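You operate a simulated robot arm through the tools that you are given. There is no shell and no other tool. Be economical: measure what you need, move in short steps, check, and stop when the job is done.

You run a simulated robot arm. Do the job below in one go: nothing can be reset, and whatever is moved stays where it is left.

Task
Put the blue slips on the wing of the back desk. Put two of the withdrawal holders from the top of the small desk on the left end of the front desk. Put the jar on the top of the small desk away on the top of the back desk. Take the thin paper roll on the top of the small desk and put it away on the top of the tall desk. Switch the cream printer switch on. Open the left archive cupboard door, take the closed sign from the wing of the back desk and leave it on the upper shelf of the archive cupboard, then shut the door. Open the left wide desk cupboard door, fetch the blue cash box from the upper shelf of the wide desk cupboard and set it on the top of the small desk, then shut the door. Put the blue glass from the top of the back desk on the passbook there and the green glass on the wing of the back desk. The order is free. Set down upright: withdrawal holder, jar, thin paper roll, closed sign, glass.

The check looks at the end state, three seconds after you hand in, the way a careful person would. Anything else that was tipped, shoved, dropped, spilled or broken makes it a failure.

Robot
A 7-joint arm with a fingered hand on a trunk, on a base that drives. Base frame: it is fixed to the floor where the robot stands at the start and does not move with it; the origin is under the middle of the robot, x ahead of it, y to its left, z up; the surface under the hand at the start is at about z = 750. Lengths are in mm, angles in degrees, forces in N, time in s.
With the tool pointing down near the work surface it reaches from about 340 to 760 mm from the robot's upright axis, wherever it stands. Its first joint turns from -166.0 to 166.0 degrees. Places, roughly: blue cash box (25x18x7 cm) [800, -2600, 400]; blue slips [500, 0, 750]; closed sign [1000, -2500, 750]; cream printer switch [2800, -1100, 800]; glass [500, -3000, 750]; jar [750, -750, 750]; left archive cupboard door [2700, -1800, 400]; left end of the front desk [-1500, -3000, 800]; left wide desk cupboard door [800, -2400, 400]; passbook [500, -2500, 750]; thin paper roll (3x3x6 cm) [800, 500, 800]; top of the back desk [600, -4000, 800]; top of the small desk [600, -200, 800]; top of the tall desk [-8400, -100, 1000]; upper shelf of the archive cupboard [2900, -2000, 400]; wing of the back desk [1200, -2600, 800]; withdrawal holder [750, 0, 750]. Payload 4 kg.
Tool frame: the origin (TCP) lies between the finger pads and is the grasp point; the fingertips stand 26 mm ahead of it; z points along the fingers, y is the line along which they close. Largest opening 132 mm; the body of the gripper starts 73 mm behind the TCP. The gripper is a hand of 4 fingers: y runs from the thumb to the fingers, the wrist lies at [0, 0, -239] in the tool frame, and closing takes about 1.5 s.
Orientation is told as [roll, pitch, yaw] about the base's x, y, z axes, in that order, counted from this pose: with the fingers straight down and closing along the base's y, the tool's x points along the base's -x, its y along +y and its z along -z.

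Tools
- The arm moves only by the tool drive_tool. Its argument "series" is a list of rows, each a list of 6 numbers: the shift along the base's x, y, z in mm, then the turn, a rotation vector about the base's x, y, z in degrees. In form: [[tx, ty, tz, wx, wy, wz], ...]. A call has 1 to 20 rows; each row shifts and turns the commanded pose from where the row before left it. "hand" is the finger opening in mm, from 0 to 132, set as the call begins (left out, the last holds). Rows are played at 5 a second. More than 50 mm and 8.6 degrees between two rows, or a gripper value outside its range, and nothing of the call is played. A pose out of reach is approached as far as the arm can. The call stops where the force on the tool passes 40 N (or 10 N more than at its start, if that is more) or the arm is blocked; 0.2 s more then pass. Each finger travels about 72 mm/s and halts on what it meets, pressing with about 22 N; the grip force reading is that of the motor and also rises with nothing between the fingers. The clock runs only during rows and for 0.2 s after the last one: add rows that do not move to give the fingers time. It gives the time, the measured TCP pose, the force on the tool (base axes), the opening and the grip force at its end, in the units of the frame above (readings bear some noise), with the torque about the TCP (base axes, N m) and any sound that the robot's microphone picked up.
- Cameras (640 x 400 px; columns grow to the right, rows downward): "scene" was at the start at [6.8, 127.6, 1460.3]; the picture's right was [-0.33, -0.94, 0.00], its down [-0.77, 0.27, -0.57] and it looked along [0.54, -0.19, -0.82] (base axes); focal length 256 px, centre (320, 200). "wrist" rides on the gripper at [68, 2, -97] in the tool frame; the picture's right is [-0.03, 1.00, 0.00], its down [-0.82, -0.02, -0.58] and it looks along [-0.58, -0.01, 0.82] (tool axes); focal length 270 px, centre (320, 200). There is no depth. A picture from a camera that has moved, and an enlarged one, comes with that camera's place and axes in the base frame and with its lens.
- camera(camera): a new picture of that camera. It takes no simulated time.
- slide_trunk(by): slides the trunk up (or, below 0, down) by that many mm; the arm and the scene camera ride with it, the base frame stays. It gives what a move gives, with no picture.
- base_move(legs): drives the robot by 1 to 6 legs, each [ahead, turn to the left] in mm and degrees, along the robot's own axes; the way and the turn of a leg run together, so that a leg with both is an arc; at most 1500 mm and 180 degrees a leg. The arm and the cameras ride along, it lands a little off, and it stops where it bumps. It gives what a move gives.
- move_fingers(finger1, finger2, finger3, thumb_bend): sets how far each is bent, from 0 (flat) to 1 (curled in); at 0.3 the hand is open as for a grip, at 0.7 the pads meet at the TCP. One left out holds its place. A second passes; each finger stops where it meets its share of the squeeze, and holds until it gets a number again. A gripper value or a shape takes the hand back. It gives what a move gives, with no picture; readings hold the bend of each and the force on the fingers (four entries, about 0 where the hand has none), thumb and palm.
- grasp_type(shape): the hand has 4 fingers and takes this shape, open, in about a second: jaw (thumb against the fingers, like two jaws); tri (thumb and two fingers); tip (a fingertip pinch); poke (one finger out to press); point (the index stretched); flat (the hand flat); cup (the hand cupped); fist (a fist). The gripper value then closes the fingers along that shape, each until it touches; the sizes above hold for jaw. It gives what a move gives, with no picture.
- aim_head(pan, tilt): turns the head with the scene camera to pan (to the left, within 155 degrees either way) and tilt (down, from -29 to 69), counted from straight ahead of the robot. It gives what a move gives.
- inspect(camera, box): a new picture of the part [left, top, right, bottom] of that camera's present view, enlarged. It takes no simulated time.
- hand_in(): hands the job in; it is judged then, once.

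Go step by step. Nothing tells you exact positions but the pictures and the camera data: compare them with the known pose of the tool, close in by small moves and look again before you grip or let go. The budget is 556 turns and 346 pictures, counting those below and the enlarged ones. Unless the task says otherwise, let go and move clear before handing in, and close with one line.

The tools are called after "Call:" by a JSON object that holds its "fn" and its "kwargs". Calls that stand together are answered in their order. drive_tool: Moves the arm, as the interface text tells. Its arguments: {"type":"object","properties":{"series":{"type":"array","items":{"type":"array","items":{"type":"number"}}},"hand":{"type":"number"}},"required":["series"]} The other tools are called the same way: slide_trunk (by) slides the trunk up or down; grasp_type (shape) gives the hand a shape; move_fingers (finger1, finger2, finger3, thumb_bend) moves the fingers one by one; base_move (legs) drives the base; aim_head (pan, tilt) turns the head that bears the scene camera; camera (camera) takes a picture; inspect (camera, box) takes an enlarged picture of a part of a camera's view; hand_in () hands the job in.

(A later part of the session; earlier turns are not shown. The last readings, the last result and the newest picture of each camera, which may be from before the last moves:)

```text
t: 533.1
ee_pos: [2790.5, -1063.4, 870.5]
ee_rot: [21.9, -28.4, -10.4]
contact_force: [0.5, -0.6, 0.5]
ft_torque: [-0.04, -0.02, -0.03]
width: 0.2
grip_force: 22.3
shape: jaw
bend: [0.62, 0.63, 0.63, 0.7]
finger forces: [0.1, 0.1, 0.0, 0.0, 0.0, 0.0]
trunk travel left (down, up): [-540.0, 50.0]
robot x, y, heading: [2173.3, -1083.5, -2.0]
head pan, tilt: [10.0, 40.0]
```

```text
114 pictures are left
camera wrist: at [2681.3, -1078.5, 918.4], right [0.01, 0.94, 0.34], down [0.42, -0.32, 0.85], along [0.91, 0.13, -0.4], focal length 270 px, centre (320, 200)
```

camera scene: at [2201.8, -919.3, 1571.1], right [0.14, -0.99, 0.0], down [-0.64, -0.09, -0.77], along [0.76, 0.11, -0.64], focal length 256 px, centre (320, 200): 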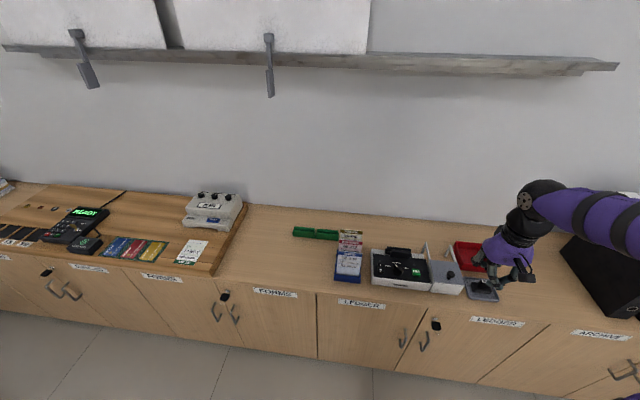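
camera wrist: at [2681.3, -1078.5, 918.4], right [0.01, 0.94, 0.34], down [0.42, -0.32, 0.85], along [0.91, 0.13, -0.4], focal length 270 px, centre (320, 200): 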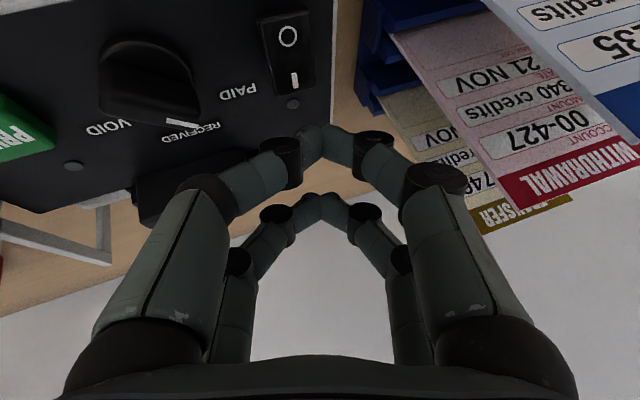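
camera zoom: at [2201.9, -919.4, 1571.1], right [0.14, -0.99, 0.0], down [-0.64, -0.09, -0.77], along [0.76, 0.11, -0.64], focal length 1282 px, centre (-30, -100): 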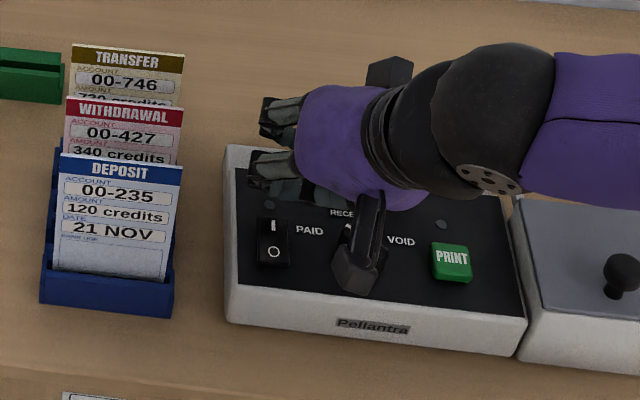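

The wrist camera confirms "I" at (2782,-1052,805); the leading fingertips are right above it. Press down gently.

Call:
{"fn": "drive_tool", "kwargs": {"series": [[-2, -1, -15, 0, 0, 0], [0, 0, -8, 0, 0, 0], [0, 0, -3, 0, 0, 0], [0, 0, 0, 0, 0, 0]]}}

Call:
{"fn": "drive_tool", "kwargs": {"series": [[0, 0, -3, 0, 0, 0], [0, 0, -3, 0, 0, 0], [0, 0, 0, 0, 0, 0]]}}

Call:
{"fn": "camera", "kwargs": {"camera": "wrist"}}

```text
t: 534.1
ee_pos: [2787.0, -1066.3, 845.5]
ee_rot: [22.0, -28.5, -10.4]
contact_force: [0.2, -1.2, 0.5]
ft_torque: [-0.03, -0.01, -0.03]
width: 0.1
grip_force: 21.9
shape: jaw
bend: [0.62, 0.63, 0.63, 0.7]
finger forces: [0.1, 0.1, 0.1, 0.0, 0.0, 0.0]
trunk travel left (down, up): [-540.0, 50.0]
robot x, y, heading: [2168.5, -1082.9, -1.9]
head pan, tilt: [10.0, 40.0]
```

```text
t: 534.9
ee_pos: [2785.3, -1067.4, 841.3]
ee_rot: [22.0, -28.6, -10.4]
contact_force: [0.4, -4.6, 20.2]
ft_torque: [0.05, 0.12, 0.01]
width: 0.1
grip_force: 22.0
shape: jaw
bend: [0.62, 0.63, 0.63, 0.69]
finger forces: [0.0, 0.0, 0.0, 0.1, 0.1, 0.0]
trunk travel left (down, up): [-540.0, 50.0]
robot x, y, heading: [2177.0, -1084.6, -1.9]
head pan, tilt: [10.0, 40.0]
```

```text
113 pictures are left
camera wrist: at [2676.8, -1082.1, 888.9], right [0.01, 0.94, 0.34], down [0.41, -0.32, 0.85], along [0.91, 0.13, -0.39], focal length 270 px, centre (320, 200)
```

wrist: 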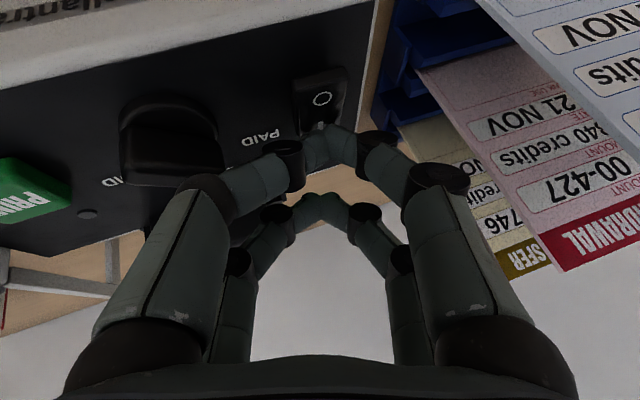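

Call:
{"fn": "drive_tool", "kwargs": {"series": [[0, 0, -2, 0, 0, 0], [0, 0, -1, 0, 0, 0], [0, 0, 0, 0, 0, 0]]}}

Call:
{"fn": "drive_tool", "kwargs": {"series": [[0, 0, 10, 0, 0, 0], [0, 0, 30, 0, 0, 0]]}}

Call:
{"fn": "camera", "kwargs": {"camera": "wrist"}}

Call:
{"fn": "inspect", "kwargs": {"camera": "scene", "box": [370, 240, 410, 270]}}

```text
t: 535.8
ee_pos: [2787.5, -1066.5, 841.6]
ee_rot: [22.2, -28.9, -10.7]
contact_force: [1.4, 0.7, 11.5]
ft_torque: [0.12, 0.0, -0.06]
width: 0.3
grip_force: 22.2
shape: jaw
bend: [0.63, 0.63, 0.63, 0.68]
finger forces: [0.0, 0.0, 0.0, 0.0, 0.0, 0.1]
trunk travel left (down, up): [-540.0, 50.0]
robot x, y, heading: [2170.5, -1083.3, -1.9]
head pan, tilt: [10.0, 40.0]
stopped in row 3: the force on the tool passed its limit at 40 N (the readings are from after the stop); the commanded pose is now the measured one
```

```text
t: 536.4
ee_pos: [2786.7, -1065.2, 879.3]
ee_rot: [22.0, -28.6, -10.5]
contact_force: [0.7, 0.3, 0.3]
ft_torque: [-0.03, 0.01, 0.04]
width: 0.0
grip_force: 22.4
shape: jaw
bend: [0.63, 0.63, 0.63, 0.69]
finger forces: [0.1, 0.0, 0.0, 0.0, 0.1, 0.1]
trunk travel left (down, up): [-540.0, 50.0]
robot x, y, heading: [2171.6, -1085.1, -2.0]
head pan, tilt: [10.0, 40.0]
```

```text
112 pictures are left
camera wrist: at [2678.4, -1080.3, 926.4], right [0.01, 0.94, 0.34], down [0.41, -0.32, 0.85], along [0.91, 0.13, -0.39], focal length 270 px, centre (320, 200)
```

wrist: 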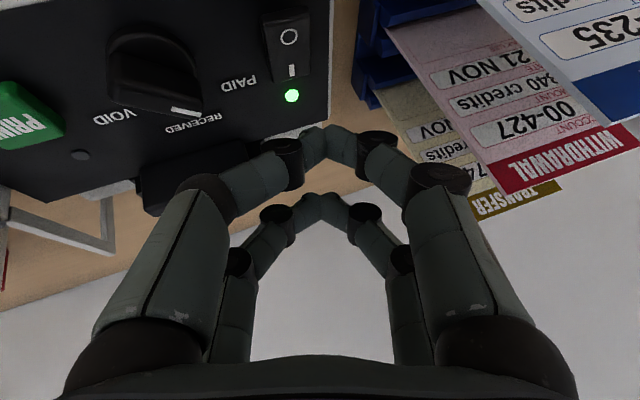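

```text
13.33 times, centred on (390, 255) of scene
camera zoom: at [2201.9, -919.4, 1570.9], right [0.14, -0.99, 0.0], down [-0.64, -0.09, -0.77], along [0.76, 0.11, -0.64], focal length 3418 px, centre (-613, -533)
```

zoom: 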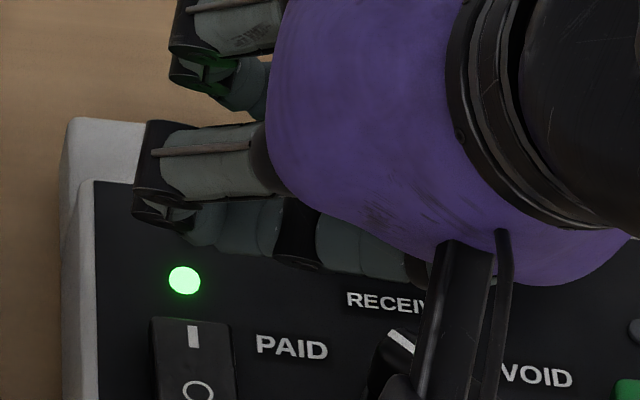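

The green lamp is lit — the printer is on. Retract, then go for the withdrawal holder "810" from the far side of the small desk.

Call:
{"fn": "drive_tool", "kwargs": {"series": [[-20, 0, 40, 0, 0, 0], [-30, 0, 35, 0, 7.5, 0], [-30, 0, 20, 0, 7.5, 0], [-30, 0, 10, -6.7, 7.5, 0], [-20, 0, 0, -6.7, 7.5, 0], [0, 0, 0, -6.6, 0, 0]]}}

Call:
{"fn": "base_move", "kwargs": {"legs": [[-300, 0], [0, 121.4], [1104, 0], [0, 60.6]]}}

Call:
{"fn": "aim_head", "kwargs": {"pan": 0, "tilt": 50}}

Call:
{"fn": "camera", "kwargs": {"camera": "scene"}}

Call:
{"fn": "camera", "kwargs": {"camera": "wrist"}}

```text
refused: row 4 steps farther than a row can; nothing moved
```

```text
t: 552.2
ee_pos: [692.7, -237.8, 880.0]
ee_rot: [22.2, -28.7, 174.5]
contact_force: [-0.1, 0.9, 1.0]
ft_torque: [0.01, 0.01, -0.01]
width: 0.1
grip_force: 21.7
shape: jaw
bend: [0.63, 0.63, 0.63, 0.69]
finger forces: [0.0, 0.1, 0.0, 0.0, 0.0, 0.0]
trunk travel left (down, up): [-540.0, 50.0]
robot x, y, heading: [1302.3, -168.5, -176.9]
head pan, tilt: [10.0, 40.0]
```

```text
t: 552.9
ee_pos: [692.5, -238.2, 879.5]
ee_rot: [22.2, -28.6, 174.4]
contact_force: [-0.6, -1.4, 0.2]
ft_torque: [-0.03, 0.01, 0.01]
width: 0.2
grip_force: 22.3
shape: jaw
bend: [0.63, 0.63, 0.63, 0.69]
finger forces: [0.1, 0.0, 0.0, 0.0, 0.0, 0.1]
trunk travel left (down, up): [-540.0, 50.0]
robot x, y, heading: [1304.4, -163.7, -176.9]
head pan, tilt: [0.0, 50.0]
```

```text
110 pictures are left
camera scene: at [1292.0, -320.1, 1556.9], right [-0.05, 1.0, 0.0], down [0.76, 0.04, -0.64], along [-0.64, -0.03, -0.77], focal length 256 px, centre (320, 200)
```

scene: 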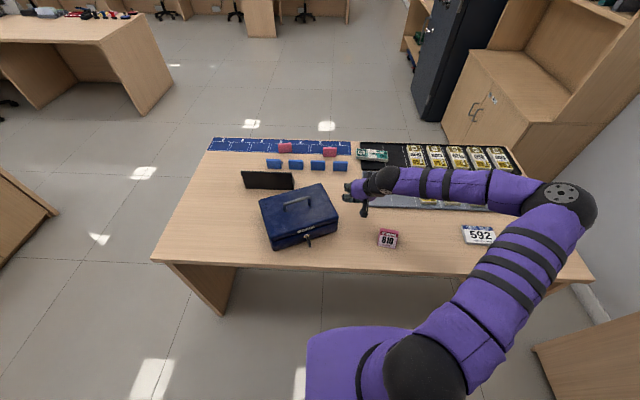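

```text
109 pictures are left
camera wrist: at [797.8, -212.7, 926.7], right [0.07, -0.94, 0.34], down [-0.44, 0.28, 0.85], along [-0.9, -0.21, -0.39], focal length 270 px, centre (320, 200)
```

wrist: 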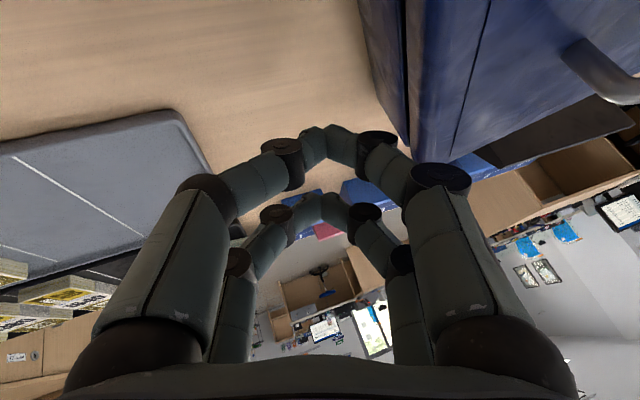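

The retract move was refused but the base moved anyway; nothing appears disturbed. Now raise and level the hand.

Call:
{"fn": "drive_tool", "kwargs": {"series": [[10, 10, 45, 0, 0, 0], [10, 10, 45, 0, 0, 0], [15, 10, 40, 0, 0, 0], [10, 10, 0, 0, -7, 0], [10, 10, 0, 0, -7, 0], [10, 10, 0, 0, -7, 0], [10, 10, 0, 0, -7, 0], [0, 0, 0, -7, 0, 0], [0, 0, 0, -7, 0, 0], [0, 0, 0, -7, 0, 0]]}}

Call:
{"fn": "camera", "kwargs": {"camera": "wrist"}}

Call:
{"fn": "camera", "kwargs": {"camera": "scene"}}

```text
t: 555.1
ee_pos: [768.3, -167.6, 1010.7]
ee_rot: [40.5, 1.0, 175.1]
contact_force: [0.2, 1.7, -0.3]
ft_torque: [-0.01, -0.01, -0.02]
width: 0.0
grip_force: 22.5
shape: jaw
bend: [0.63, 0.63, 0.63, 0.69]
finger forces: [0.0, 0.1, 0.0, 0.0, 0.1, 0.0]
trunk travel left (down, up): [-540.0, 50.0]
robot x, y, heading: [1303.4, -167.0, -176.8]
head pan, tilt: [0.0, 50.0]
```

```text
108 pictures are left
camera wrist: at [838.8, -111.9, 1086.4], right [-0.1, -0.75, 0.65], down [-0.79, 0.46, 0.41], along [-0.61, -0.47, -0.64], focal length 270 px, centre (320, 200)
```

wrist: 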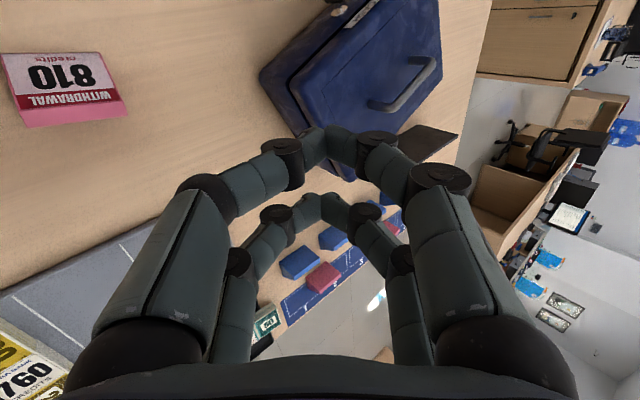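

```text
107 pictures are left
camera scene: at [1292.0, -320.0, 1556.9], right [-0.05, 1.0, 0.0], down [0.77, 0.04, -0.64], along [-0.64, -0.03, -0.77], focal length 256 px, centre (320, 200)
```

scene: 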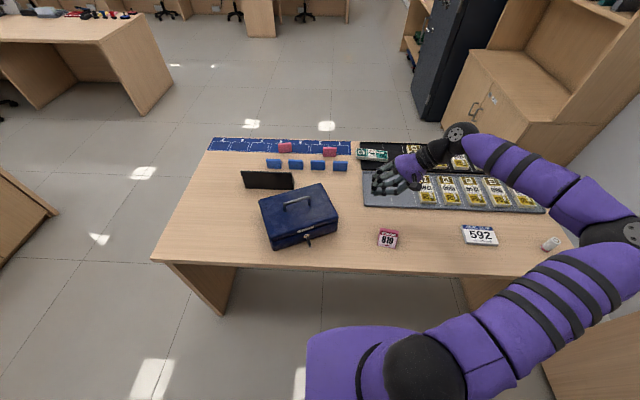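

Level the roll axis the right way and move above holder 810.

Call:
{"fn": "drive_tool", "kwargs": {"series": [[10, 12, 0, 8.1, 0, 0], [10, 12, 0, 8.1, 0, 0], [10, 13, 0, 8.1, 0, 0], [10, 13, 0, 8.1, 0, 0], [10, 13, 0, 8.1, 0, 0]], "hand": 110}}

Call:
{"fn": "camera", "kwargs": {"camera": "wrist"}}

```text
t: 556.3
ee_pos: [818.8, -103.7, 1010.1]
ee_rot: [0.0, -2.5, 175.6]
contact_force: [1.2, -0.1, -0.2]
ft_torque: [-0.01, -0.05, -0.03]
width: 109.6
grip_force: 0.0
shape: jaw
bend: [0.56, 0.56, 0.56, 0.4]
finger forces: [0.1, 0.1, 0.1, 0.1, 0.1, 0.1]
trunk travel left (down, up): [-540.0, 50.0]
robot x, y, heading: [1298.6, -166.8, -176.8]
head pan, tilt: [0.0, 50.0]
```

```text
106 pictures are left
camera wrist: at [889.8, -112.3, 1104.6], right [-0.1, -0.99, 0.0], down [-0.79, 0.08, 0.61], along [-0.61, 0.06, -0.79], focal length 270 px, centre (320, 200)
```

wrist: 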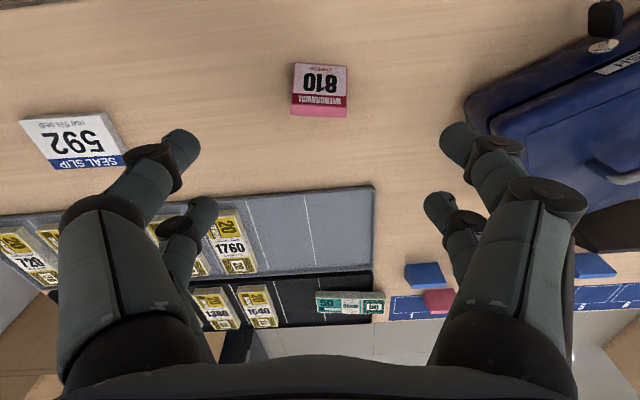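

Holder 810 centre ≈(792,-102), ~63 wide, turned ~5°. Align and descend toward it.

Call:
{"fn": "drive_tool", "kwargs": {"series": [[-13, 1, -40, 0, -2.4, -5], [-13, 1, -45, 0, 0, 0], [0, 0, -45, 0, 0, 0], [0, 0, -30, 0, 0, 0]], "hand": 110}}

Call:
{"fn": "camera", "kwargs": {"camera": "wrist"}}

```text
t: 557.3
ee_pos: [790.2, -101.7, 850.2]
ee_rot: [-0.2, 0.1, 170.7]
contact_force: [0.3, -0.1, 0.2]
ft_torque: [0.0, 0.05, 0.0]
width: 109.8
grip_force: 0.0
shape: jaw
bend: [0.56, 0.56, 0.56, 0.4]
finger forces: [0.0, 0.1, 0.1, 0.0, 0.0, 0.0]
trunk travel left (down, up): [-540.0, 50.0]
robot x, y, heading: [1303.0, -167.6, -177.1]
head pan, tilt: [0.0, 50.0]
```

```text
105 pictures are left
camera wrist: at [858.4, -114.0, 948.1], right [-0.19, -0.98, 0.0], down [-0.8, 0.15, 0.58], along [-0.57, 0.11, -0.82], focal length 270 px, centre (320, 200)
```

wrist: 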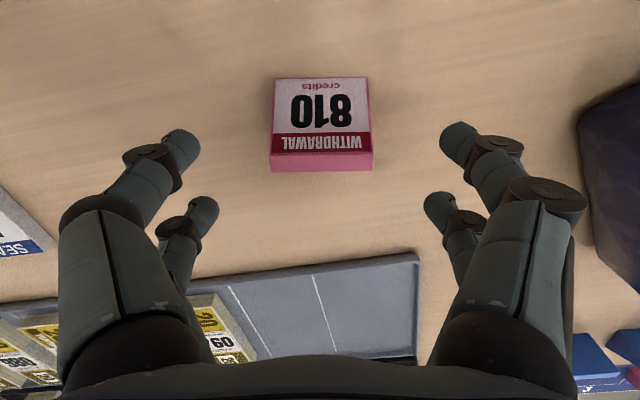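

Call:
{"fn": "drive_tool", "kwargs": {"series": [[-6, -3, -35, 0, 0, 0], [0, 0, -30, 0, 0, 0], [0, 0, -8, 0, 0, 0], [0, 0, 0, 0, 0, 0]]}}

Call:
{"fn": "drive_tool", "kwargs": {"series": [[0, 0, -3, 0, 0, 0], [0, 0, 0, 0, 0, 0], [0, 0, 0, 0, 0, 0], [0, 0, 0, 0, 0, 0], [0, 0, 0, 0, 0, 0], [0, 0, 0, 0, 0, 0], [0, 0, 0, 0, 0, 0]], "hand": 20}}

Call:
{"fn": "camera", "kwargs": {"camera": "wrist"}}

```text
t: 558.3
ee_pos: [787.4, -103.6, 776.4]
ee_rot: [-0.4, 0.0, 170.7]
contact_force: [-0.6, 0.3, -0.2]
ft_torque: [0.02, 0.0, 0.0]
width: 110.0
grip_force: 0.0
shape: jaw
bend: [0.56, 0.56, 0.56, 0.4]
finger forces: [0.0, 0.0, 0.0, 0.1, 0.0, 0.0]
trunk travel left (down, up): [-540.0, 50.0]
robot x, y, heading: [1303.9, -167.9, -177.1]
head pan, tilt: [0.0, 50.0]
```

```text
t: 560.1
ee_pos: [785.0, -108.5, 776.9]
ee_rot: [0.0, -0.5, 170.8]
contact_force: [0.3, -3.8, 23.2]
ft_torque: [0.32, -0.66, -0.05]
width: 39.4
grip_force: 22.3
shape: jaw
bend: [0.72, 0.74, 0.79, 0.7]
finger forces: [23.3, 24.3, 0.1, 0.0, 55.0, 0.1]
trunk travel left (down, up): [-540.0, 50.0]
robot x, y, heading: [1301.5, -161.1, -176.9]
head pan, tilt: [0.0, 50.0]
stopped in row 7: the force on the tool passed its limit at 40 N (the readings are from after the stop); the commanded pose is now the measured one
```

```text
104 pictures are left
camera wrist: at [851.2, -120.5, 873.8], right [-0.18, -0.98, 0.0], down [-0.8, 0.15, 0.58], along [-0.57, 0.11, -0.81], focal length 270 px, centre (320, 200)
```

wrist: 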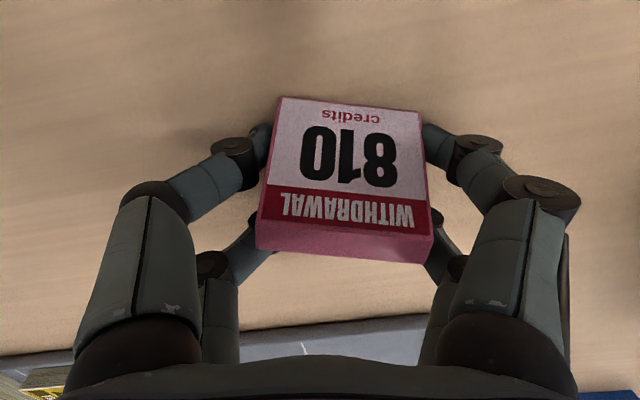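

Call:
{"fn": "drive_tool", "kwargs": {"series": [[0, 0, 4, 0, 0, 0], [0, 0, 4, 0, 0, 0], [0, 0, 10, 0, 0, 0], [0, 0, 0, 0, 0, 0]]}}

Call:
{"fn": "camera", "kwargs": {"camera": "wrist"}}

```text
t: 561.1
ee_pos: [784.6, -104.7, 791.6]
ee_rot: [-0.1, -0.2, 170.6]
contact_force: [0.4, 0.9, -1.7]
ft_torque: [-0.02, -0.02, -0.02]
width: 33.7
grip_force: 22.0
shape: jaw
bend: [0.72, 0.79, 0.79, 0.7]
finger forces: [23.3, 6.4, 0.1, 0.0, 27.7, 0.0]
trunk travel left (down, up): [-540.0, 50.0]
robot x, y, heading: [1301.9, -165.0, -177.0]
head pan, tilt: [0.0, 50.0]
```

```text
103 pictures are left
camera wrist: at [851.3, -118.0, 888.9], right [-0.19, -0.98, 0.0], down [-0.8, 0.15, 0.58], along [-0.57, 0.11, -0.81], focal length 270 px, centre (320, 200)
```

wrist: 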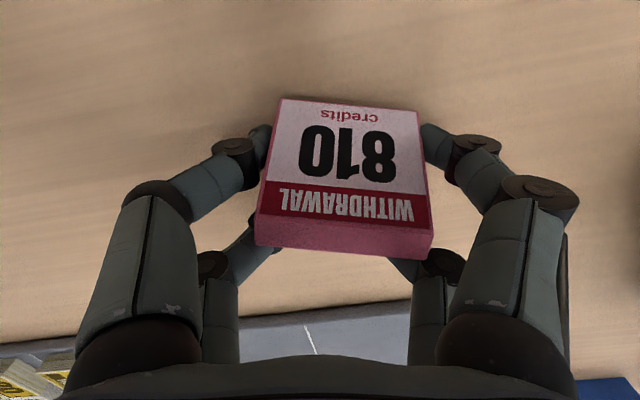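

The grip is off-centre (front pair only). Set it back, shift the hand so one pair is centred on the holder, and regrip.

Call:
{"fn": "drive_tool", "kwargs": {"series": [[0, 0, -8, 0, 0, 0], [0, 0, -6, 0, 0, 0], [0, 0, 0, 0, 0, 0]]}}

Call:
{"fn": "drive_tool", "kwargs": {"series": [[0, 0, 0, 0, 0, 0], [0, 0, 0, 0, 0, 0], [0, 0, 0, 0, 0, 0], [0, 0, 0, 0, 0, 0], [0, 0, 0, 0, 0, 0], [0, 0, 5, 0, 0, 0]], "hand": 110}}

Call:
{"fn": "camera", "kwargs": {"camera": "wrist"}}

```text
t: 561.9
ee_pos: [783.1, -106.0, 778.5]
ee_rot: [-0.1, -0.3, 170.7]
contact_force: [0.6, -0.2, 5.2]
ft_torque: [0.06, -0.23, -0.03]
width: 33.3
grip_force: 21.6
shape: jaw
bend: [0.72, 0.79, 0.79, 0.7]
finger forces: [23.6, 8.0, 0.0, 0.1, 28.0, 0.0]
trunk travel left (down, up): [-540.0, 50.0]
robot x, y, heading: [1301.3, -168.3, -177.3]
head pan, tilt: [0.0, 50.0]
```

```text
t: 563.3
ee_pos: [784.2, -107.0, 783.8]
ee_rot: [0.0, -0.2, 170.7]
contact_force: [-0.8, 0.3, -0.5]
ft_torque: [0.02, -0.01, 0.02]
width: 109.7
grip_force: 0.1
shape: jaw
bend: [0.56, 0.56, 0.56, 0.4]
finger forces: [0.0, 0.0, 0.0, 0.0, 0.0, 0.0]
trunk travel left (down, up): [-540.0, 50.0]
robot x, y, heading: [1302.3, -164.2, -177.0]
head pan, tilt: [0.0, 50.0]
```

```text
102 pictures are left
camera wrist: at [851.1, -118.8, 880.4], right [-0.19, -0.98, 0.0], down [-0.8, 0.15, 0.58], along [-0.57, 0.11, -0.81], focal length 270 px, centre (320, 200)
```

wrist: 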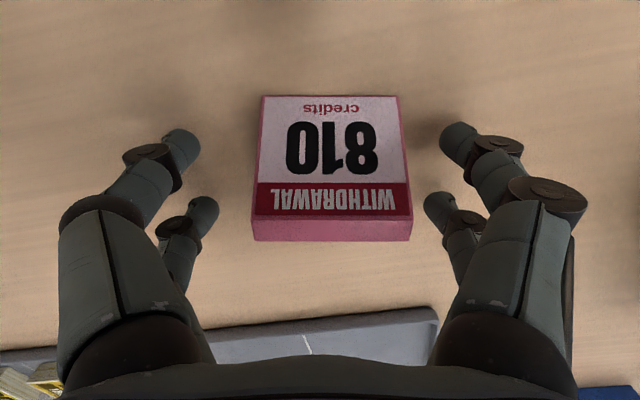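

Call:
{"fn": "drive_tool", "kwargs": {"series": [[-13, 2, -4, 0, 0, 0], [0, 0, 0, 0, 0, 0]]}}

Call:
{"fn": "drive_tool", "kwargs": {"series": [[0, 0, 0, 0, 0, 0], [0, 0, 0, 0, 0, 0], [0, 0, 0, 0, 0, 0], [0, 0, 0, 0, 0, 0], [0, 0, 0, 0, 0, 0], [0, 0, 0, 0, 0, 0], [0, 0, 0, 0, 0, 0]], "hand": 20}}

Call:
{"fn": "drive_tool", "kwargs": {"series": [[0, 0, 4, 0, 0, 0], [0, 0, 6, 0, 0, 0], [0, 0, 15, 0, 0, 0], [0, 0, 0, 0, 0, 0]]}}

Call:
{"fn": "camera", "kwargs": {"camera": "wrist"}}

```text
t: 563.9
ee_pos: [771.0, -104.2, 779.8]
ee_rot: [-0.1, -0.2, 170.7]
contact_force: [-0.9, -0.2, 0.5]
ft_torque: [0.02, 0.01, 0.03]
width: 109.6
grip_force: 0.1
shape: jaw
bend: [0.56, 0.56, 0.56, 0.4]
finger forces: [0.0, 0.0, 0.0, 0.0, 0.1, 0.0]
trunk travel left (down, up): [-540.0, 50.0]
robot x, y, heading: [1303.0, -166.7, -177.3]
head pan, tilt: [0.0, 50.0]
```

```text
t: 565.5
ee_pos: [770.8, -104.2, 780.2]
ee_rot: [-0.1, -0.3, 170.7]
contact_force: [-0.5, 0.3, -1.0]
ft_torque: [-0.01, 0.03, 0.01]
width: 33.5
grip_force: 21.4
shape: jaw
bend: [0.73, 0.6, 0.6, 0.7]
finger forces: [19.5, 0.0, 0.0, 0.1, 19.4, 0.0]
trunk travel left (down, up): [-540.0, 50.0]
robot x, y, heading: [1306.8, -163.7, -177.2]
head pan, tilt: [0.0, 50.0]
```

```text
t: 566.5
ee_pos: [769.9, -103.2, 804.0]
ee_rot: [-0.1, -0.2, 170.8]
contact_force: [0.4, 0.2, 0.0]
ft_torque: [0.01, 0.01, 0.02]
width: 33.3
grip_force: 22.3
shape: jaw
bend: [0.73, 0.6, 0.6, 0.7]
finger forces: [19.5, 0.0, 0.1, 0.0, 19.4, 0.1]
trunk travel left (down, up): [-540.0, 50.0]
robot x, y, heading: [1302.0, -167.3, -177.3]
head pan, tilt: [0.0, 50.0]
```

```text
101 pictures are left
camera wrist: at [837.7, -115.9, 901.4], right [-0.19, -0.98, 0.0], down [-0.8, 0.15, 0.58], along [-0.57, 0.11, -0.81], focal length 270 px, centre (320, 200)
```

wrist: 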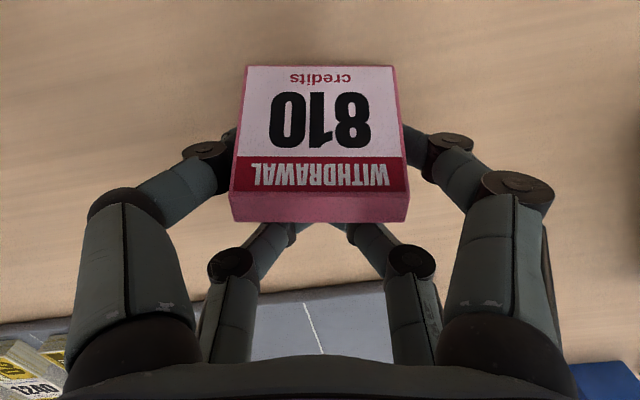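

Centred pinch with the second pair behind as support. Lift high, then drive to the front desk.

Call:
{"fn": "drive_tool", "kwargs": {"series": [[0, 0, 45, 0, 0, 0], [0, 0, 45, 0, 0, 0], [0, 0, 45, 0, 0, 0], [0, 0, 45, 0, 0, 0]]}}

Call:
{"fn": "base_move", "kwargs": {"legs": [[0, 87], [1250, 0], [0, -90], [1422, 0]]}}

Call:
{"fn": "aim_head", "kwargs": {"pan": 20, "tilt": 25}}

Call:
{"fn": "camera", "kwargs": {"camera": "scene"}}

```text
t: 567.5
ee_pos: [769.5, -104.0, 986.3]
ee_rot: [0.0, -0.1, 170.7]
contact_force: [-0.9, 0.0, -0.2]
ft_torque: [0.03, 0.03, -0.01]
width: 33.1
grip_force: 22.3
shape: jaw
bend: [0.73, 0.6, 0.6, 0.7]
finger forces: [19.5, 0.1, 0.0, 0.1, 19.5, 0.0]
trunk travel left (down, up): [-540.0, 50.0]
robot x, y, heading: [1302.3, -163.8, -177.1]
head pan, tilt: [0.0, 50.0]
```

```text
t: 588.6
ee_pos: [-679.4, -1287.7, 987.0]
ee_rot: [-0.2, -0.1, 165.8]
contact_force: [0.0, 0.8, -0.5]
ft_torque: [-0.02, -0.03, 0.0]
width: 33.4
grip_force: 21.9
shape: jaw
bend: [0.73, 0.6, 0.6, 0.7]
finger forces: [19.4, 0.0, 0.0, 0.0, 19.5, 0.0]
trunk travel left (down, up): [-540.0, 50.0]
robot x, y, heading: [-154.6, -1395.0, 177.7]
head pan, tilt: [0.0, 50.0]
```

```text
t: 589.5
ee_pos: [-680.2, -1286.8, 985.6]
ee_rot: [-0.1, -0.2, 165.8]
contact_force: [0.0, -0.1, 0.0]
ft_torque: [0.0, -0.02, -0.04]
width: 33.3
grip_force: 22.3
shape: jaw
bend: [0.73, 0.6, 0.6, 0.7]
finger forces: [19.5, 0.1, 0.0, 0.1, 19.5, 0.0]
trunk travel left (down, up): [-540.0, 50.0]
robot x, y, heading: [-151.2, -1396.4, 178.0]
head pan, tilt: [20.0, 25.0]
```

```text
100 pictures are left
camera scene: at [-188.0, -1580.0, 1594.3], right [-0.31, 0.95, 0.0], down [0.4, 0.13, -0.91], along [-0.86, -0.28, -0.42], focal length 256 px, centre (320, 200)
```

scene: 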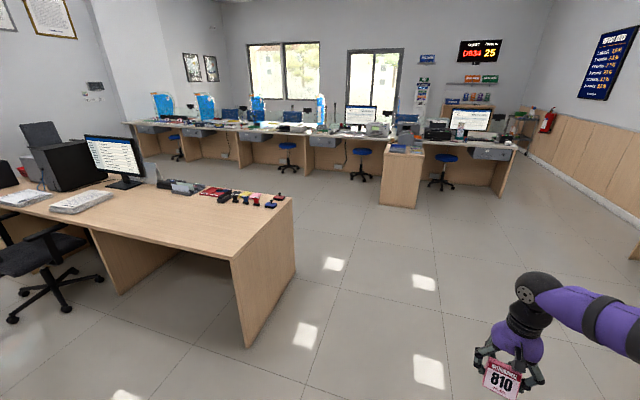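

Front desk: near end y≈-2350, x from -1053 to -1905; stamps lie along its west side, centre of the "left end" ≈(-1500,-3000). I'll approach from its east side at y≈-2880.

Call:
{"fn": "base_move", "kwargs": {"legs": [[0, 72.4], [1475, 0], [100, 0], [0, -70.4]]}}

Call:
{"fn": "aim_head", "kwargs": {"pan": 0, "tilt": 45}}

Call:
{"fn": "camera", "kwargs": {"camera": "scene"}}

```text
t: 604.2
ee_pos: [-1211.0, -2801.2, 986.5]
ee_rot: [0.0, -0.2, 170.3]
contact_force: [0.3, 0.0, 0.1]
ft_torque: [0.03, -0.02, 0.02]
width: 33.2
grip_force: 21.8
shape: jaw
bend: [0.73, 0.6, 0.6, 0.7]
finger forces: [19.6, 0.1, 0.0, 0.0, 19.5, 0.0]
trunk travel left (down, up): [-540.0, 50.0]
robot x, y, heading: [-679.3, -2866.3, -177.6]
head pan, tilt: [20.0, 25.0]
```

```text
t: 605.1
ee_pos: [-1211.0, -2800.8, 985.5]
ee_rot: [-0.1, -0.2, 170.3]
contact_force: [0.1, 0.4, 0.0]
ft_torque: [0.02, -0.03, 0.0]
width: 33.4
grip_force: 22.1
shape: jaw
bend: [0.73, 0.6, 0.6, 0.7]
finger forces: [19.6, 0.1, 0.1, 0.0, 19.5, 0.0]
trunk travel left (down, up): [-540.0, 50.0]
robot x, y, heading: [-677.7, -2868.9, -177.7]
head pan, tilt: [0.0, 45.0]
```

```text
99 pictures are left
camera scene: at [-694.3, -3021.8, 1563.8], right [-0.04, 1.0, 0.0], down [0.71, 0.03, -0.71], along [-0.71, -0.03, -0.71], focal length 256 px, centre (320, 200)
```

scene: 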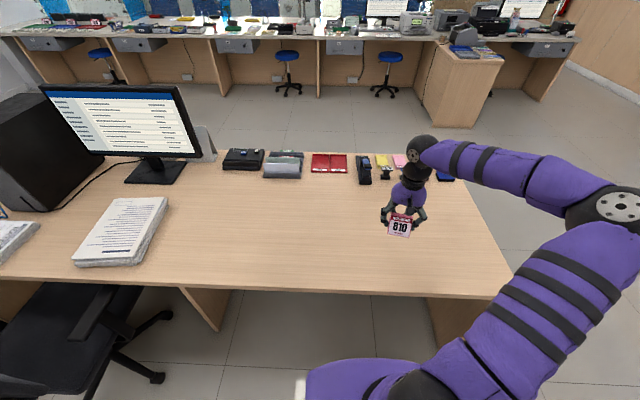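

Plenty of free space. Move to (-1330,-2955) and lower.

Call:
{"fn": "drive_tool", "kwargs": {"series": [[-24, -31, 0, 0, 0, 0], [-24, -31, 0, 0, 0, 0], [-24, -31, 0, 0, 0, 0], [-24, -31, -15, 0, 0, 0], [-23, -30, -30, 0, 0, 0], [0, 0, -45, 0, 0, 0], [0, 0, -45, 0, 0, 0], [0, 0, -40, 0, 0, 0], [0, 0, -20, 0, 0, 0]]}}

Call:
{"fn": "drive_tool", "kwargs": {"series": [[0, 0, -4, 0, 0, 0], [0, 0, -2, 0, 0, 0], [0, 0, 0, 0, 0, 0]]}}

Call:
{"fn": "drive_tool", "kwargs": {"series": [[0, 0, -2, 0, 0, 0], [0, 0, -2, 0, 0, 0], [0, 0, 0, 0, 0, 0]]}}

Call:
{"fn": "camera", "kwargs": {"camera": "wrist"}}

```text
t: 607.1
ee_pos: [-1328.5, -2957.7, 790.5]
ee_rot: [-0.1, -0.2, 170.3]
contact_force: [-0.3, -0.3, -1.4]
ft_torque: [-0.02, 0.0, 0.01]
width: 33.3
grip_force: 21.6
shape: jaw
bend: [0.73, 0.6, 0.6, 0.7]
finger forces: [19.7, 0.0, 0.0, 0.1, 19.6, 0.0]
trunk travel left (down, up): [-540.0, 50.0]
robot x, y, heading: [-675.3, -2866.2, -177.6]
head pan, tilt: [0.0, 45.0]
```

```text
t: 607.9
ee_pos: [-1328.2, -2955.8, 784.5]
ee_rot: [-0.1, -0.2, 170.3]
contact_force: [-0.1, 0.4, -0.2]
ft_torque: [0.01, 0.03, 0.02]
width: 33.6
grip_force: 21.7
shape: jaw
bend: [0.73, 0.6, 0.6, 0.7]
finger forces: [19.6, 0.0, 0.1, 0.0, 19.8, 0.0]
trunk travel left (down, up): [-540.0, 50.0]
robot x, y, heading: [-675.5, -2865.6, -177.6]
head pan, tilt: [0.0, 45.0]
```

```text
t: 608.7
ee_pos: [-1329.1, -2954.8, 781.5]
ee_rot: [-0.1, -0.3, 170.4]
contact_force: [-0.5, -0.3, -0.4]
ft_torque: [0.0, 0.0, -0.03]
width: 33.3
grip_force: 22.1
shape: jaw
bend: [0.73, 0.6, 0.6, 0.7]
finger forces: [19.6, 0.0, 0.0, 0.0, 19.8, 0.1]
trunk travel left (down, up): [-540.0, 50.0]
robot x, y, heading: [-675.3, -2864.5, -177.4]
head pan, tilt: [0.0, 45.0]
```

```text
98 pictures are left
camera wrist: at [-1262.7, -2968.0, 877.9], right [-0.19, -0.98, 0.0], down [-0.8, 0.16, 0.58], along [-0.57, 0.11, -0.81], focal length 270 px, centre (320, 200)
```

wrist: 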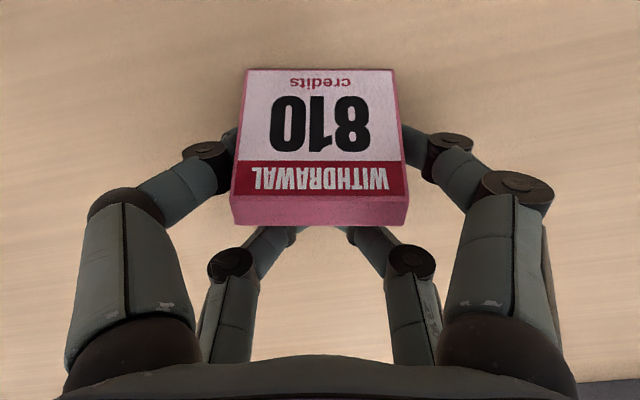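

Call:
{"fn": "drive_tool", "kwargs": {"series": [[0, 0, -2, 0, 0, 0], [0, 0, -1, 0, 0, 0], [0, 0, 0, 0, 0, 0]]}}

Call:
{"fn": "drive_tool", "kwargs": {"series": [[0, 0, -1, 0, 0, 0], [0, 0, -1, 0, 0, 0], [0, 0, 0, 0, 0, 0]]}}

```text
t: 609.5
ee_pos: [-1329.5, -2954.3, 777.4]
ee_rot: [0.0, -0.3, 170.4]
contact_force: [-1.9, 0.8, 5.3]
ft_torque: [0.05, -0.05, -0.02]
width: 33.3
grip_force: 21.6
shape: jaw
bend: [0.73, 0.6, 0.6, 0.7]
finger forces: [20.7, 0.0, 0.1, 0.0, 20.8, 0.0]
trunk travel left (down, up): [-540.0, 50.0]
robot x, y, heading: [-673.3, -2868.5, -177.8]
head pan, tilt: [0.0, 45.0]
```

```text
t: 610.3
ee_pos: [-1330.8, -2955.8, 778.9]
ee_rot: [0.1, -0.4, 170.3]
contact_force: [-3.8, 0.0, 21.7]
ft_torque: [0.04, -0.14, -0.02]
width: 33.1
grip_force: 21.8
shape: jaw
bend: [0.73, 0.6, 0.6, 0.7]
finger forces: [22.9, 0.0, 0.1, 0.0, 23.0, 0.0]
trunk travel left (down, up): [-540.0, 50.0]
robot x, y, heading: [-675.8, -2867.6, -177.8]
head pan, tilt: [0.0, 45.0]
```

Resting on the desk; release and lift.

Call:
{"fn": "drive_tool", "kwargs": {"series": [[0, 0, 1, 0, 0, 0], [0, 0, 0, 0, 0, 0], [0, 0, 0, 0, 0, 0], [0, 0, 0, 0, 0, 0], [0, 0, 0, 0, 0, 0], [0, 0, 0, 0, 0, 0]], "hand": 110}}

Call:
{"fn": "drive_tool", "kwargs": {"series": [[0, 0, 20, 0, 0, 0], [0, 0, 45, 0, 0, 0], [0, 0, 45, 0, 0, 0], [0, 0, 45, 0, 0, 0], [20, 20, 35, 0, 0, 0]]}}

Call:
{"fn": "camera", "kwargs": {"camera": "wrist"}}

```text
t: 611.7
ee_pos: [-1330.4, -2955.1, 777.3]
ee_rot: [-0.2, -0.2, 170.3]
contact_force: [-0.5, -0.3, 0.5]
ft_torque: [0.01, 0.0, 0.0]
width: 109.9
grip_force: 0.0
shape: jaw
bend: [0.56, 0.56, 0.56, 0.4]
finger forces: [0.0, 0.0, 0.1, 0.0, 0.0, 0.0]
trunk travel left (down, up): [-540.0, 50.0]
robot x, y, heading: [-678.0, -2862.9, -177.8]
head pan, tilt: [0.0, 45.0]
```

```text
t: 612.9
ee_pos: [-1311.6, -2936.9, 972.7]
ee_rot: [-0.1, -0.3, 170.2]
contact_force: [-1.0, 0.5, -0.2]
ft_torque: [0.0, 0.0, 0.04]
width: 109.8
grip_force: 0.0
shape: jaw
bend: [0.56, 0.56, 0.56, 0.4]
finger forces: [0.0, 0.1, 0.0, 0.1, 0.0, 0.1]
trunk travel left (down, up): [-540.0, 50.0]
robot x, y, heading: [-677.2, -2865.3, -177.7]
head pan, tilt: [0.0, 45.0]
```

```text
97 pictures are left
camera wrist: at [-1244.0, -2949.7, 1069.3], right [-0.19, -0.98, 0.0], down [-0.8, 0.16, 0.58], along [-0.57, 0.11, -0.81], focal length 270 px, centre (320, 200)
```

wrist: 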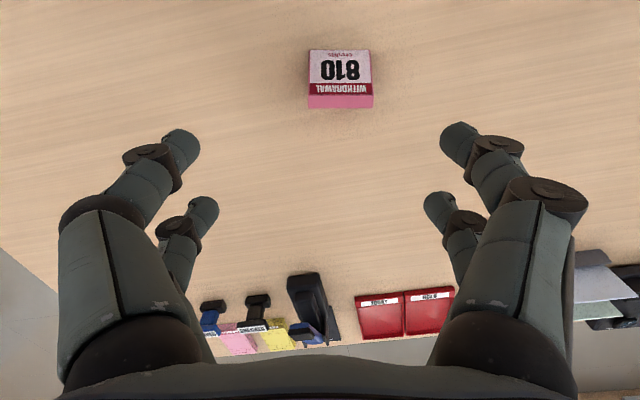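

Holder 810 stands well. Drive back to the near side of the small desk for a second one.

Call:
{"fn": "base_move", "kwargs": {"legs": [[0, -92.3], [1500, 0], [820, 0], [0, -90], [380, 0]]}}

Call:
{"fn": "aim_head", "kwargs": {"pan": 0, "tilt": 50}}

Call:
{"fn": "camera", "kwargs": {"camera": "scene"}}

Call:
{"fn": "camera", "kwargs": {"camera": "wrist"}}

```text
t: 635.1
ee_pos: [348.4, -516.0, 970.6]
ee_rot: [-0.1, -0.2, -14.3]
contact_force: [-0.3, 0.9, 0.4]
ft_torque: [0.0, 0.09, 0.03]
width: 110.1
grip_force: 0.0
shape: jaw
bend: [0.56, 0.56, 0.56, 0.4]
finger forces: [0.0, 0.0, 0.0, 0.0, 0.0, 0.0]
trunk travel left (down, up): [-540.0, 50.0]
robot x, y, heading: [-289.6, -536.1, -1.9]
head pan, tilt: [0.0, 45.0]
```

```text
t: 635.8
ee_pos: [349.0, -514.6, 971.4]
ee_rot: [-0.2, -0.2, -14.3]
contact_force: [0.4, -0.1, 0.5]
ft_torque: [-0.01, -0.01, 0.01]
width: 110.0
grip_force: 0.1
shape: jaw
bend: [0.56, 0.56, 0.56, 0.4]
finger forces: [0.0, 0.0, 0.1, 0.0, 0.1, 0.0]
trunk travel left (down, up): [-540.0, 50.0]
robot x, y, heading: [-289.9, -536.9, -2.1]
head pan, tilt: [0.0, 50.0]
```

```text
96 pictures are left
camera scene: at [-267.0, -383.8, 1556.9], right [-0.03, -1.0, 0.0], down [-0.77, 0.03, -0.64], along [0.64, -0.02, -0.77], focal length 256 px, centre (320, 200)
```

scene: 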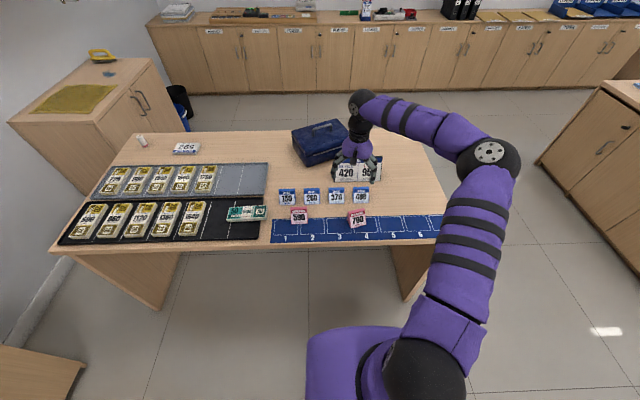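

```text
95 pictures are left
camera wrist: at [281.4, -496.9, 1068.7], right [0.27, 0.96, 0.0], down [0.78, -0.22, 0.58], along [0.56, -0.16, -0.81], focal length 270 px, centre (320, 200)
```

wrist: 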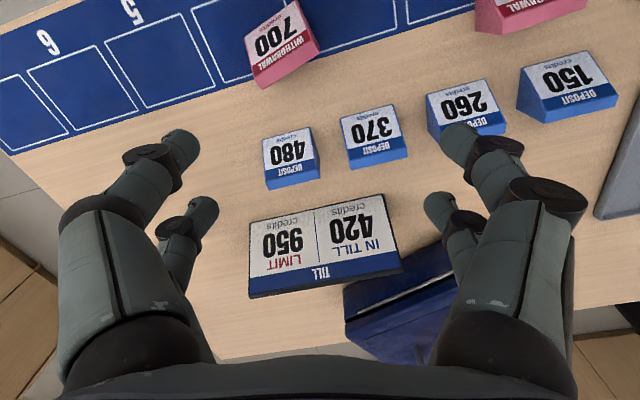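

Everything else is undisturbed. Take "700": pinch centre ≈(305,-545), turned ~8°. Turn the hand, move above and check.

Call:
{"fn": "drive_tool", "kwargs": {"series": [[-5, -6, -25, 0, 0, 7.4], [-5, -7, -25, 0, 0, 7.4], [-6, -7, -25, 0, 0, 7.4], [-6, -7, -25, 0, 0, 0]]}}

Call:
{"fn": "camera", "kwargs": {"camera": "wrist"}}

```text
t: 636.8
ee_pos: [325.5, -542.4, 869.7]
ee_rot: [0.0, -0.2, 7.9]
contact_force: [-0.9, -0.1, -0.4]
ft_torque: [0.01, -0.01, 0.01]
width: 109.7
grip_force: 0.0
shape: jaw
bend: [0.56, 0.56, 0.56, 0.4]
finger forces: [0.0, 0.0, 0.1, 0.0, 0.0, 0.1]
trunk travel left (down, up): [-540.0, 50.0]
robot x, y, heading: [-289.5, -534.4, -2.4]
head pan, tilt: [0.0, 50.0]
```

```text
94 pictures are left
camera wrist: at [255.7, -549.6, 967.2], right [-0.11, 0.99, 0.0], down [0.81, 0.09, 0.58], along [0.58, 0.07, -0.81], focal length 270 px, centre (320, 200)
```

wrist: 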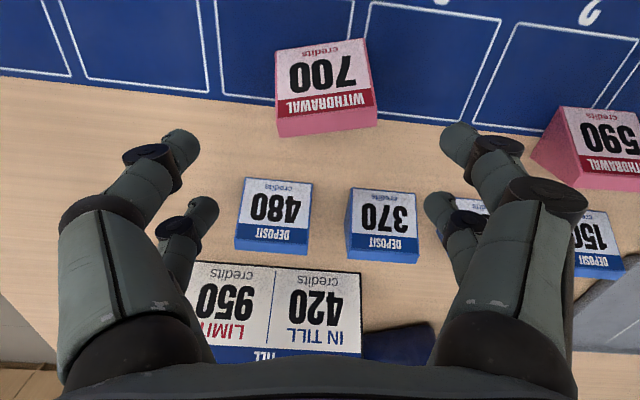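

Call:
{"fn": "drive_tool", "kwargs": {"series": [[0, 5, -20, 0, 0, 8], [0, 5, -25, 0, 0, 1], [0, 0, 0, 0, 0, 0]], "hand": 98}}

Call:
{"fn": "camera", "kwargs": {"camera": "wrist"}}

```text
t: 637.6
ee_pos: [325.5, -534.0, 825.1]
ee_rot: [-0.1, -0.2, 17.0]
contact_force: [0.1, 0.3, -0.4]
ft_torque: [-0.01, -0.03, -0.02]
width: 98.3
grip_force: 0.0
shape: jaw
bend: [0.64, 0.64, 0.64, 0.52]
finger forces: [0.0, 0.0, 0.1, 0.1, 0.0, 0.0]
trunk travel left (down, up): [-540.0, 50.0]
robot x, y, heading: [-287.3, -534.9, -2.0]
head pan, tilt: [0.0, 50.0]
```

```text
93 pictures are left
camera wrist: at [257.1, -552.5, 921.9], right [-0.27, 0.96, 0.0], down [0.78, 0.22, 0.58], along [0.56, 0.15, -0.81], focal length 270 px, centre (320, 200)
```

wrist: 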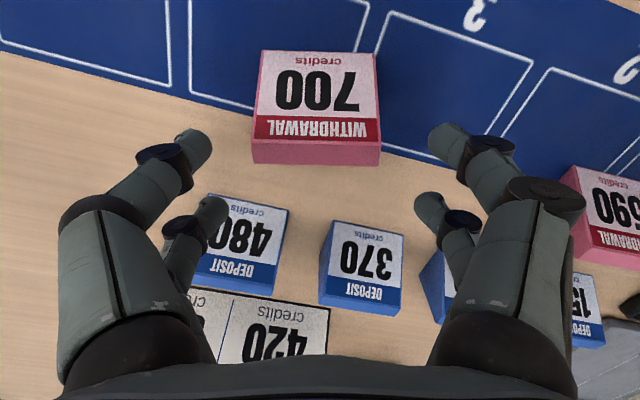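

Aligned. Descend and close.

Call:
{"fn": "drive_tool", "kwargs": {"series": [[-2, 1, -25, 0, 0, 0], [0, 0, -19, 0, 0, 0], [0, 0, 0, 0, 0, 0]]}}

Call:
{"fn": "camera", "kwargs": {"camera": "wrist"}}

```text
t: 638.4
ee_pos: [322.5, -533.3, 780.8]
ee_rot: [-0.1, -0.4, 16.9]
contact_force: [-0.6, -0.4, 0.3]
ft_torque: [-0.01, 0.01, 0.01]
width: 98.3
grip_force: 0.1
shape: jaw
bend: [0.64, 0.64, 0.64, 0.52]
finger forces: [0.0, 0.0, 0.0, 0.0, 0.1, 0.0]
trunk travel left (down, up): [-540.0, 50.0]
robot x, y, heading: [-290.8, -532.0, -1.8]
head pan, tilt: [0.0, 50.0]
```

```text
92 pictures are left
camera wrist: at [254.9, -551.9, 878.5], right [-0.27, 0.96, 0.0], down [0.78, 0.22, 0.58], along [0.56, 0.15, -0.81], focal length 270 px, centre (320, 200)
```

wrist: 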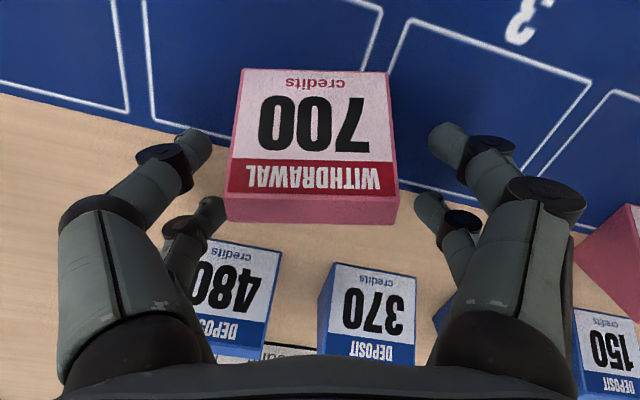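

Call:
{"fn": "drive_tool", "kwargs": {"series": [[0, 0, 0, 0, 0, 0], [0, 0, 0, 0, 0, 0], [0, 0, 0, 0, 0, 0], [0, 0, 0, 0, 0, 0], [0, 0, 0, 0, 0, 0], [0, 0, 0, 0, 0, 0], [0, 0, 0, 0, 0, 0]], "hand": 20}}

Call:
{"fn": "drive_tool", "kwargs": {"series": [[0, 0, 5, 0, 0, 0], [0, 0, 15, 0, 0, 0], [0, 0, 30, 0, 0, 0], [0, 0, 45, 0, 0, 0], [0, 0, 45, 0, 0, 0], [0, 0, 45, 0, 0, 0]]}}

Call:
{"fn": "camera", "kwargs": {"camera": "wrist"}}

```text
t: 640.0
ee_pos: [322.9, -532.3, 780.9]
ee_rot: [0.0, -0.2, 17.0]
contact_force: [-0.2, 1.1, -0.8]
ft_torque: [-0.01, -0.02, -0.02]
width: 33.3
grip_force: 21.8
shape: jaw
bend: [0.73, 0.6, 0.6, 0.7]
finger forces: [19.7, 0.1, 0.0, 0.0, 19.7, 0.0]
trunk travel left (down, up): [-540.0, 50.0]
robot x, y, heading: [-284.2, -533.8, -1.9]
head pan, tilt: [0.0, 50.0]
```

```text
t: 641.4
ee_pos: [324.7, -533.3, 967.3]
ee_rot: [0.0, -0.1, 16.8]
contact_force: [-0.2, -0.7, -1.3]
ft_torque: [0.01, -0.01, 0.0]
width: 33.5
grip_force: 22.1
shape: jaw
bend: [0.73, 0.6, 0.6, 0.7]
finger forces: [19.7, 0.0, 0.0, 0.0, 19.7, 0.0]
trunk travel left (down, up): [-540.0, 50.0]
robot x, y, heading: [-285.9, -533.3, -2.0]
head pan, tilt: [0.0, 50.0]
```

```text
91 pictures are left
camera wrist: at [257.1, -551.4, 1064.6], right [-0.27, 0.96, 0.0], down [0.79, 0.22, 0.58], along [0.56, 0.15, -0.81], focal length 270 px, centre (320, 200)
```

wrist: 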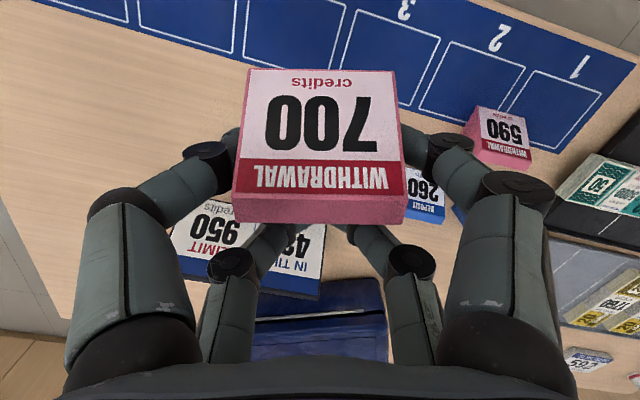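

Held well. Drive to the front desk again.

Call:
{"fn": "base_move", "kwargs": {"legs": [[-390, 0], [0, -88], [1500, 0], [840, 0], [0, -90]]}}

Call:
{"fn": "camera", "kwargs": {"camera": "wrist"}}

```text
t: 663.5
ee_pos: [-1343.9, -2903.9, 967.3]
ee_rot: [-0.2, -0.1, -161.6]
contact_force: [0.6, 0.1, 0.2]
ft_torque: [-0.02, 0.01, 0.01]
width: 33.4
grip_force: 22.0
shape: jaw
bend: [0.73, 0.6, 0.6, 0.7]
finger forces: [19.6, 0.0, 0.1, 0.0, 19.6, 0.0]
trunk travel left (down, up): [-540.0, 50.0]
robot x, y, heading: [-732.1, -2885.0, 179.7]
head pan, tilt: [0.0, 50.0]
```

```text
90 pictures are left
camera wrist: at [-1277.6, -2884.9, 1064.3], right [0.29, -0.96, 0.0], down [-0.78, -0.24, 0.58], along [-0.56, -0.17, -0.81], focal length 270 px, centre (320, 200)
```

wrist: 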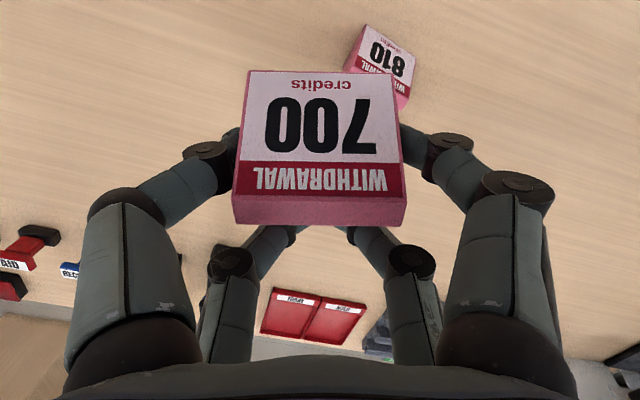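

Call:
{"fn": "drive_tool", "kwargs": {"series": [[2, 42, 0, 0, 0, 0], [2, 42, 0, 0, 0, 0], [2, 42, 0, 0, 0, 0], [0, 0, -45, 0, 0, 0], [0, 0, -45, 0, 0, 0], [0, 0, -45, 0, 0, 0], [0, 0, -40, 0, 0, 0], [0, 0, 0, 0, 0, 0]]}}

Call:
{"fn": "drive_tool", "kwargs": {"series": [[0, 0, -5, 0, 0, 0], [0, 0, -3, 0, 0, 0], [0, 0, -2, 0, 0, 0], [0, 0, 0, 0, 0, 0]]}}

Call:
{"fn": "drive_tool", "kwargs": {"series": [[0, 0, -1, 0, 0, 0], [0, 0, -1, 0, 0, 0], [0, 0, 0, 0, 0, 0]]}}

```text
t: 665.3
ee_pos: [-1334.3, -2778.2, 792.6]
ee_rot: [-0.2, -0.2, -161.6]
contact_force: [0.1, -0.5, -0.5]
ft_torque: [0.0, 0.02, 0.03]
width: 33.4
grip_force: 21.8
shape: jaw
bend: [0.73, 0.6, 0.6, 0.7]
finger forces: [19.5, 0.1, 0.0, 0.1, 19.5, 0.0]
trunk travel left (down, up): [-540.0, 50.0]
robot x, y, heading: [-728.8, -2887.0, 179.5]
head pan, tilt: [0.0, 50.0]
```

```text
t: 666.3
ee_pos: [-1335.4, -2779.6, 783.9]
ee_rot: [-0.1, -0.1, -161.6]
contact_force: [0.7, 0.8, -0.7]
ft_torque: [-0.02, 0.0, 0.0]
width: 33.0
grip_force: 21.3
shape: jaw
bend: [0.73, 0.6, 0.6, 0.7]
finger forces: [19.6, 0.1, 0.0, 0.0, 19.6, 0.0]
trunk travel left (down, up): [-540.0, 50.0]
robot x, y, heading: [-730.6, -2885.5, 179.8]
head pan, tilt: [0.0, 50.0]
```

```text
t: 667.1
ee_pos: [-1335.9, -2779.4, 781.5]
ee_rot: [-0.1, -0.3, -161.6]
contact_force: [-0.3, -0.3, 5.9]
ft_torque: [0.08, -0.07, 0.0]
width: 33.2
grip_force: 22.1
shape: jaw
bend: [0.73, 0.6, 0.6, 0.7]
finger forces: [20.4, 0.0, 0.1, 0.0, 20.8, 0.1]
trunk travel left (down, up): [-540.0, 50.0]
robot x, y, heading: [-730.5, -2889.3, 179.5]
head pan, tilt: [0.0, 50.0]
```

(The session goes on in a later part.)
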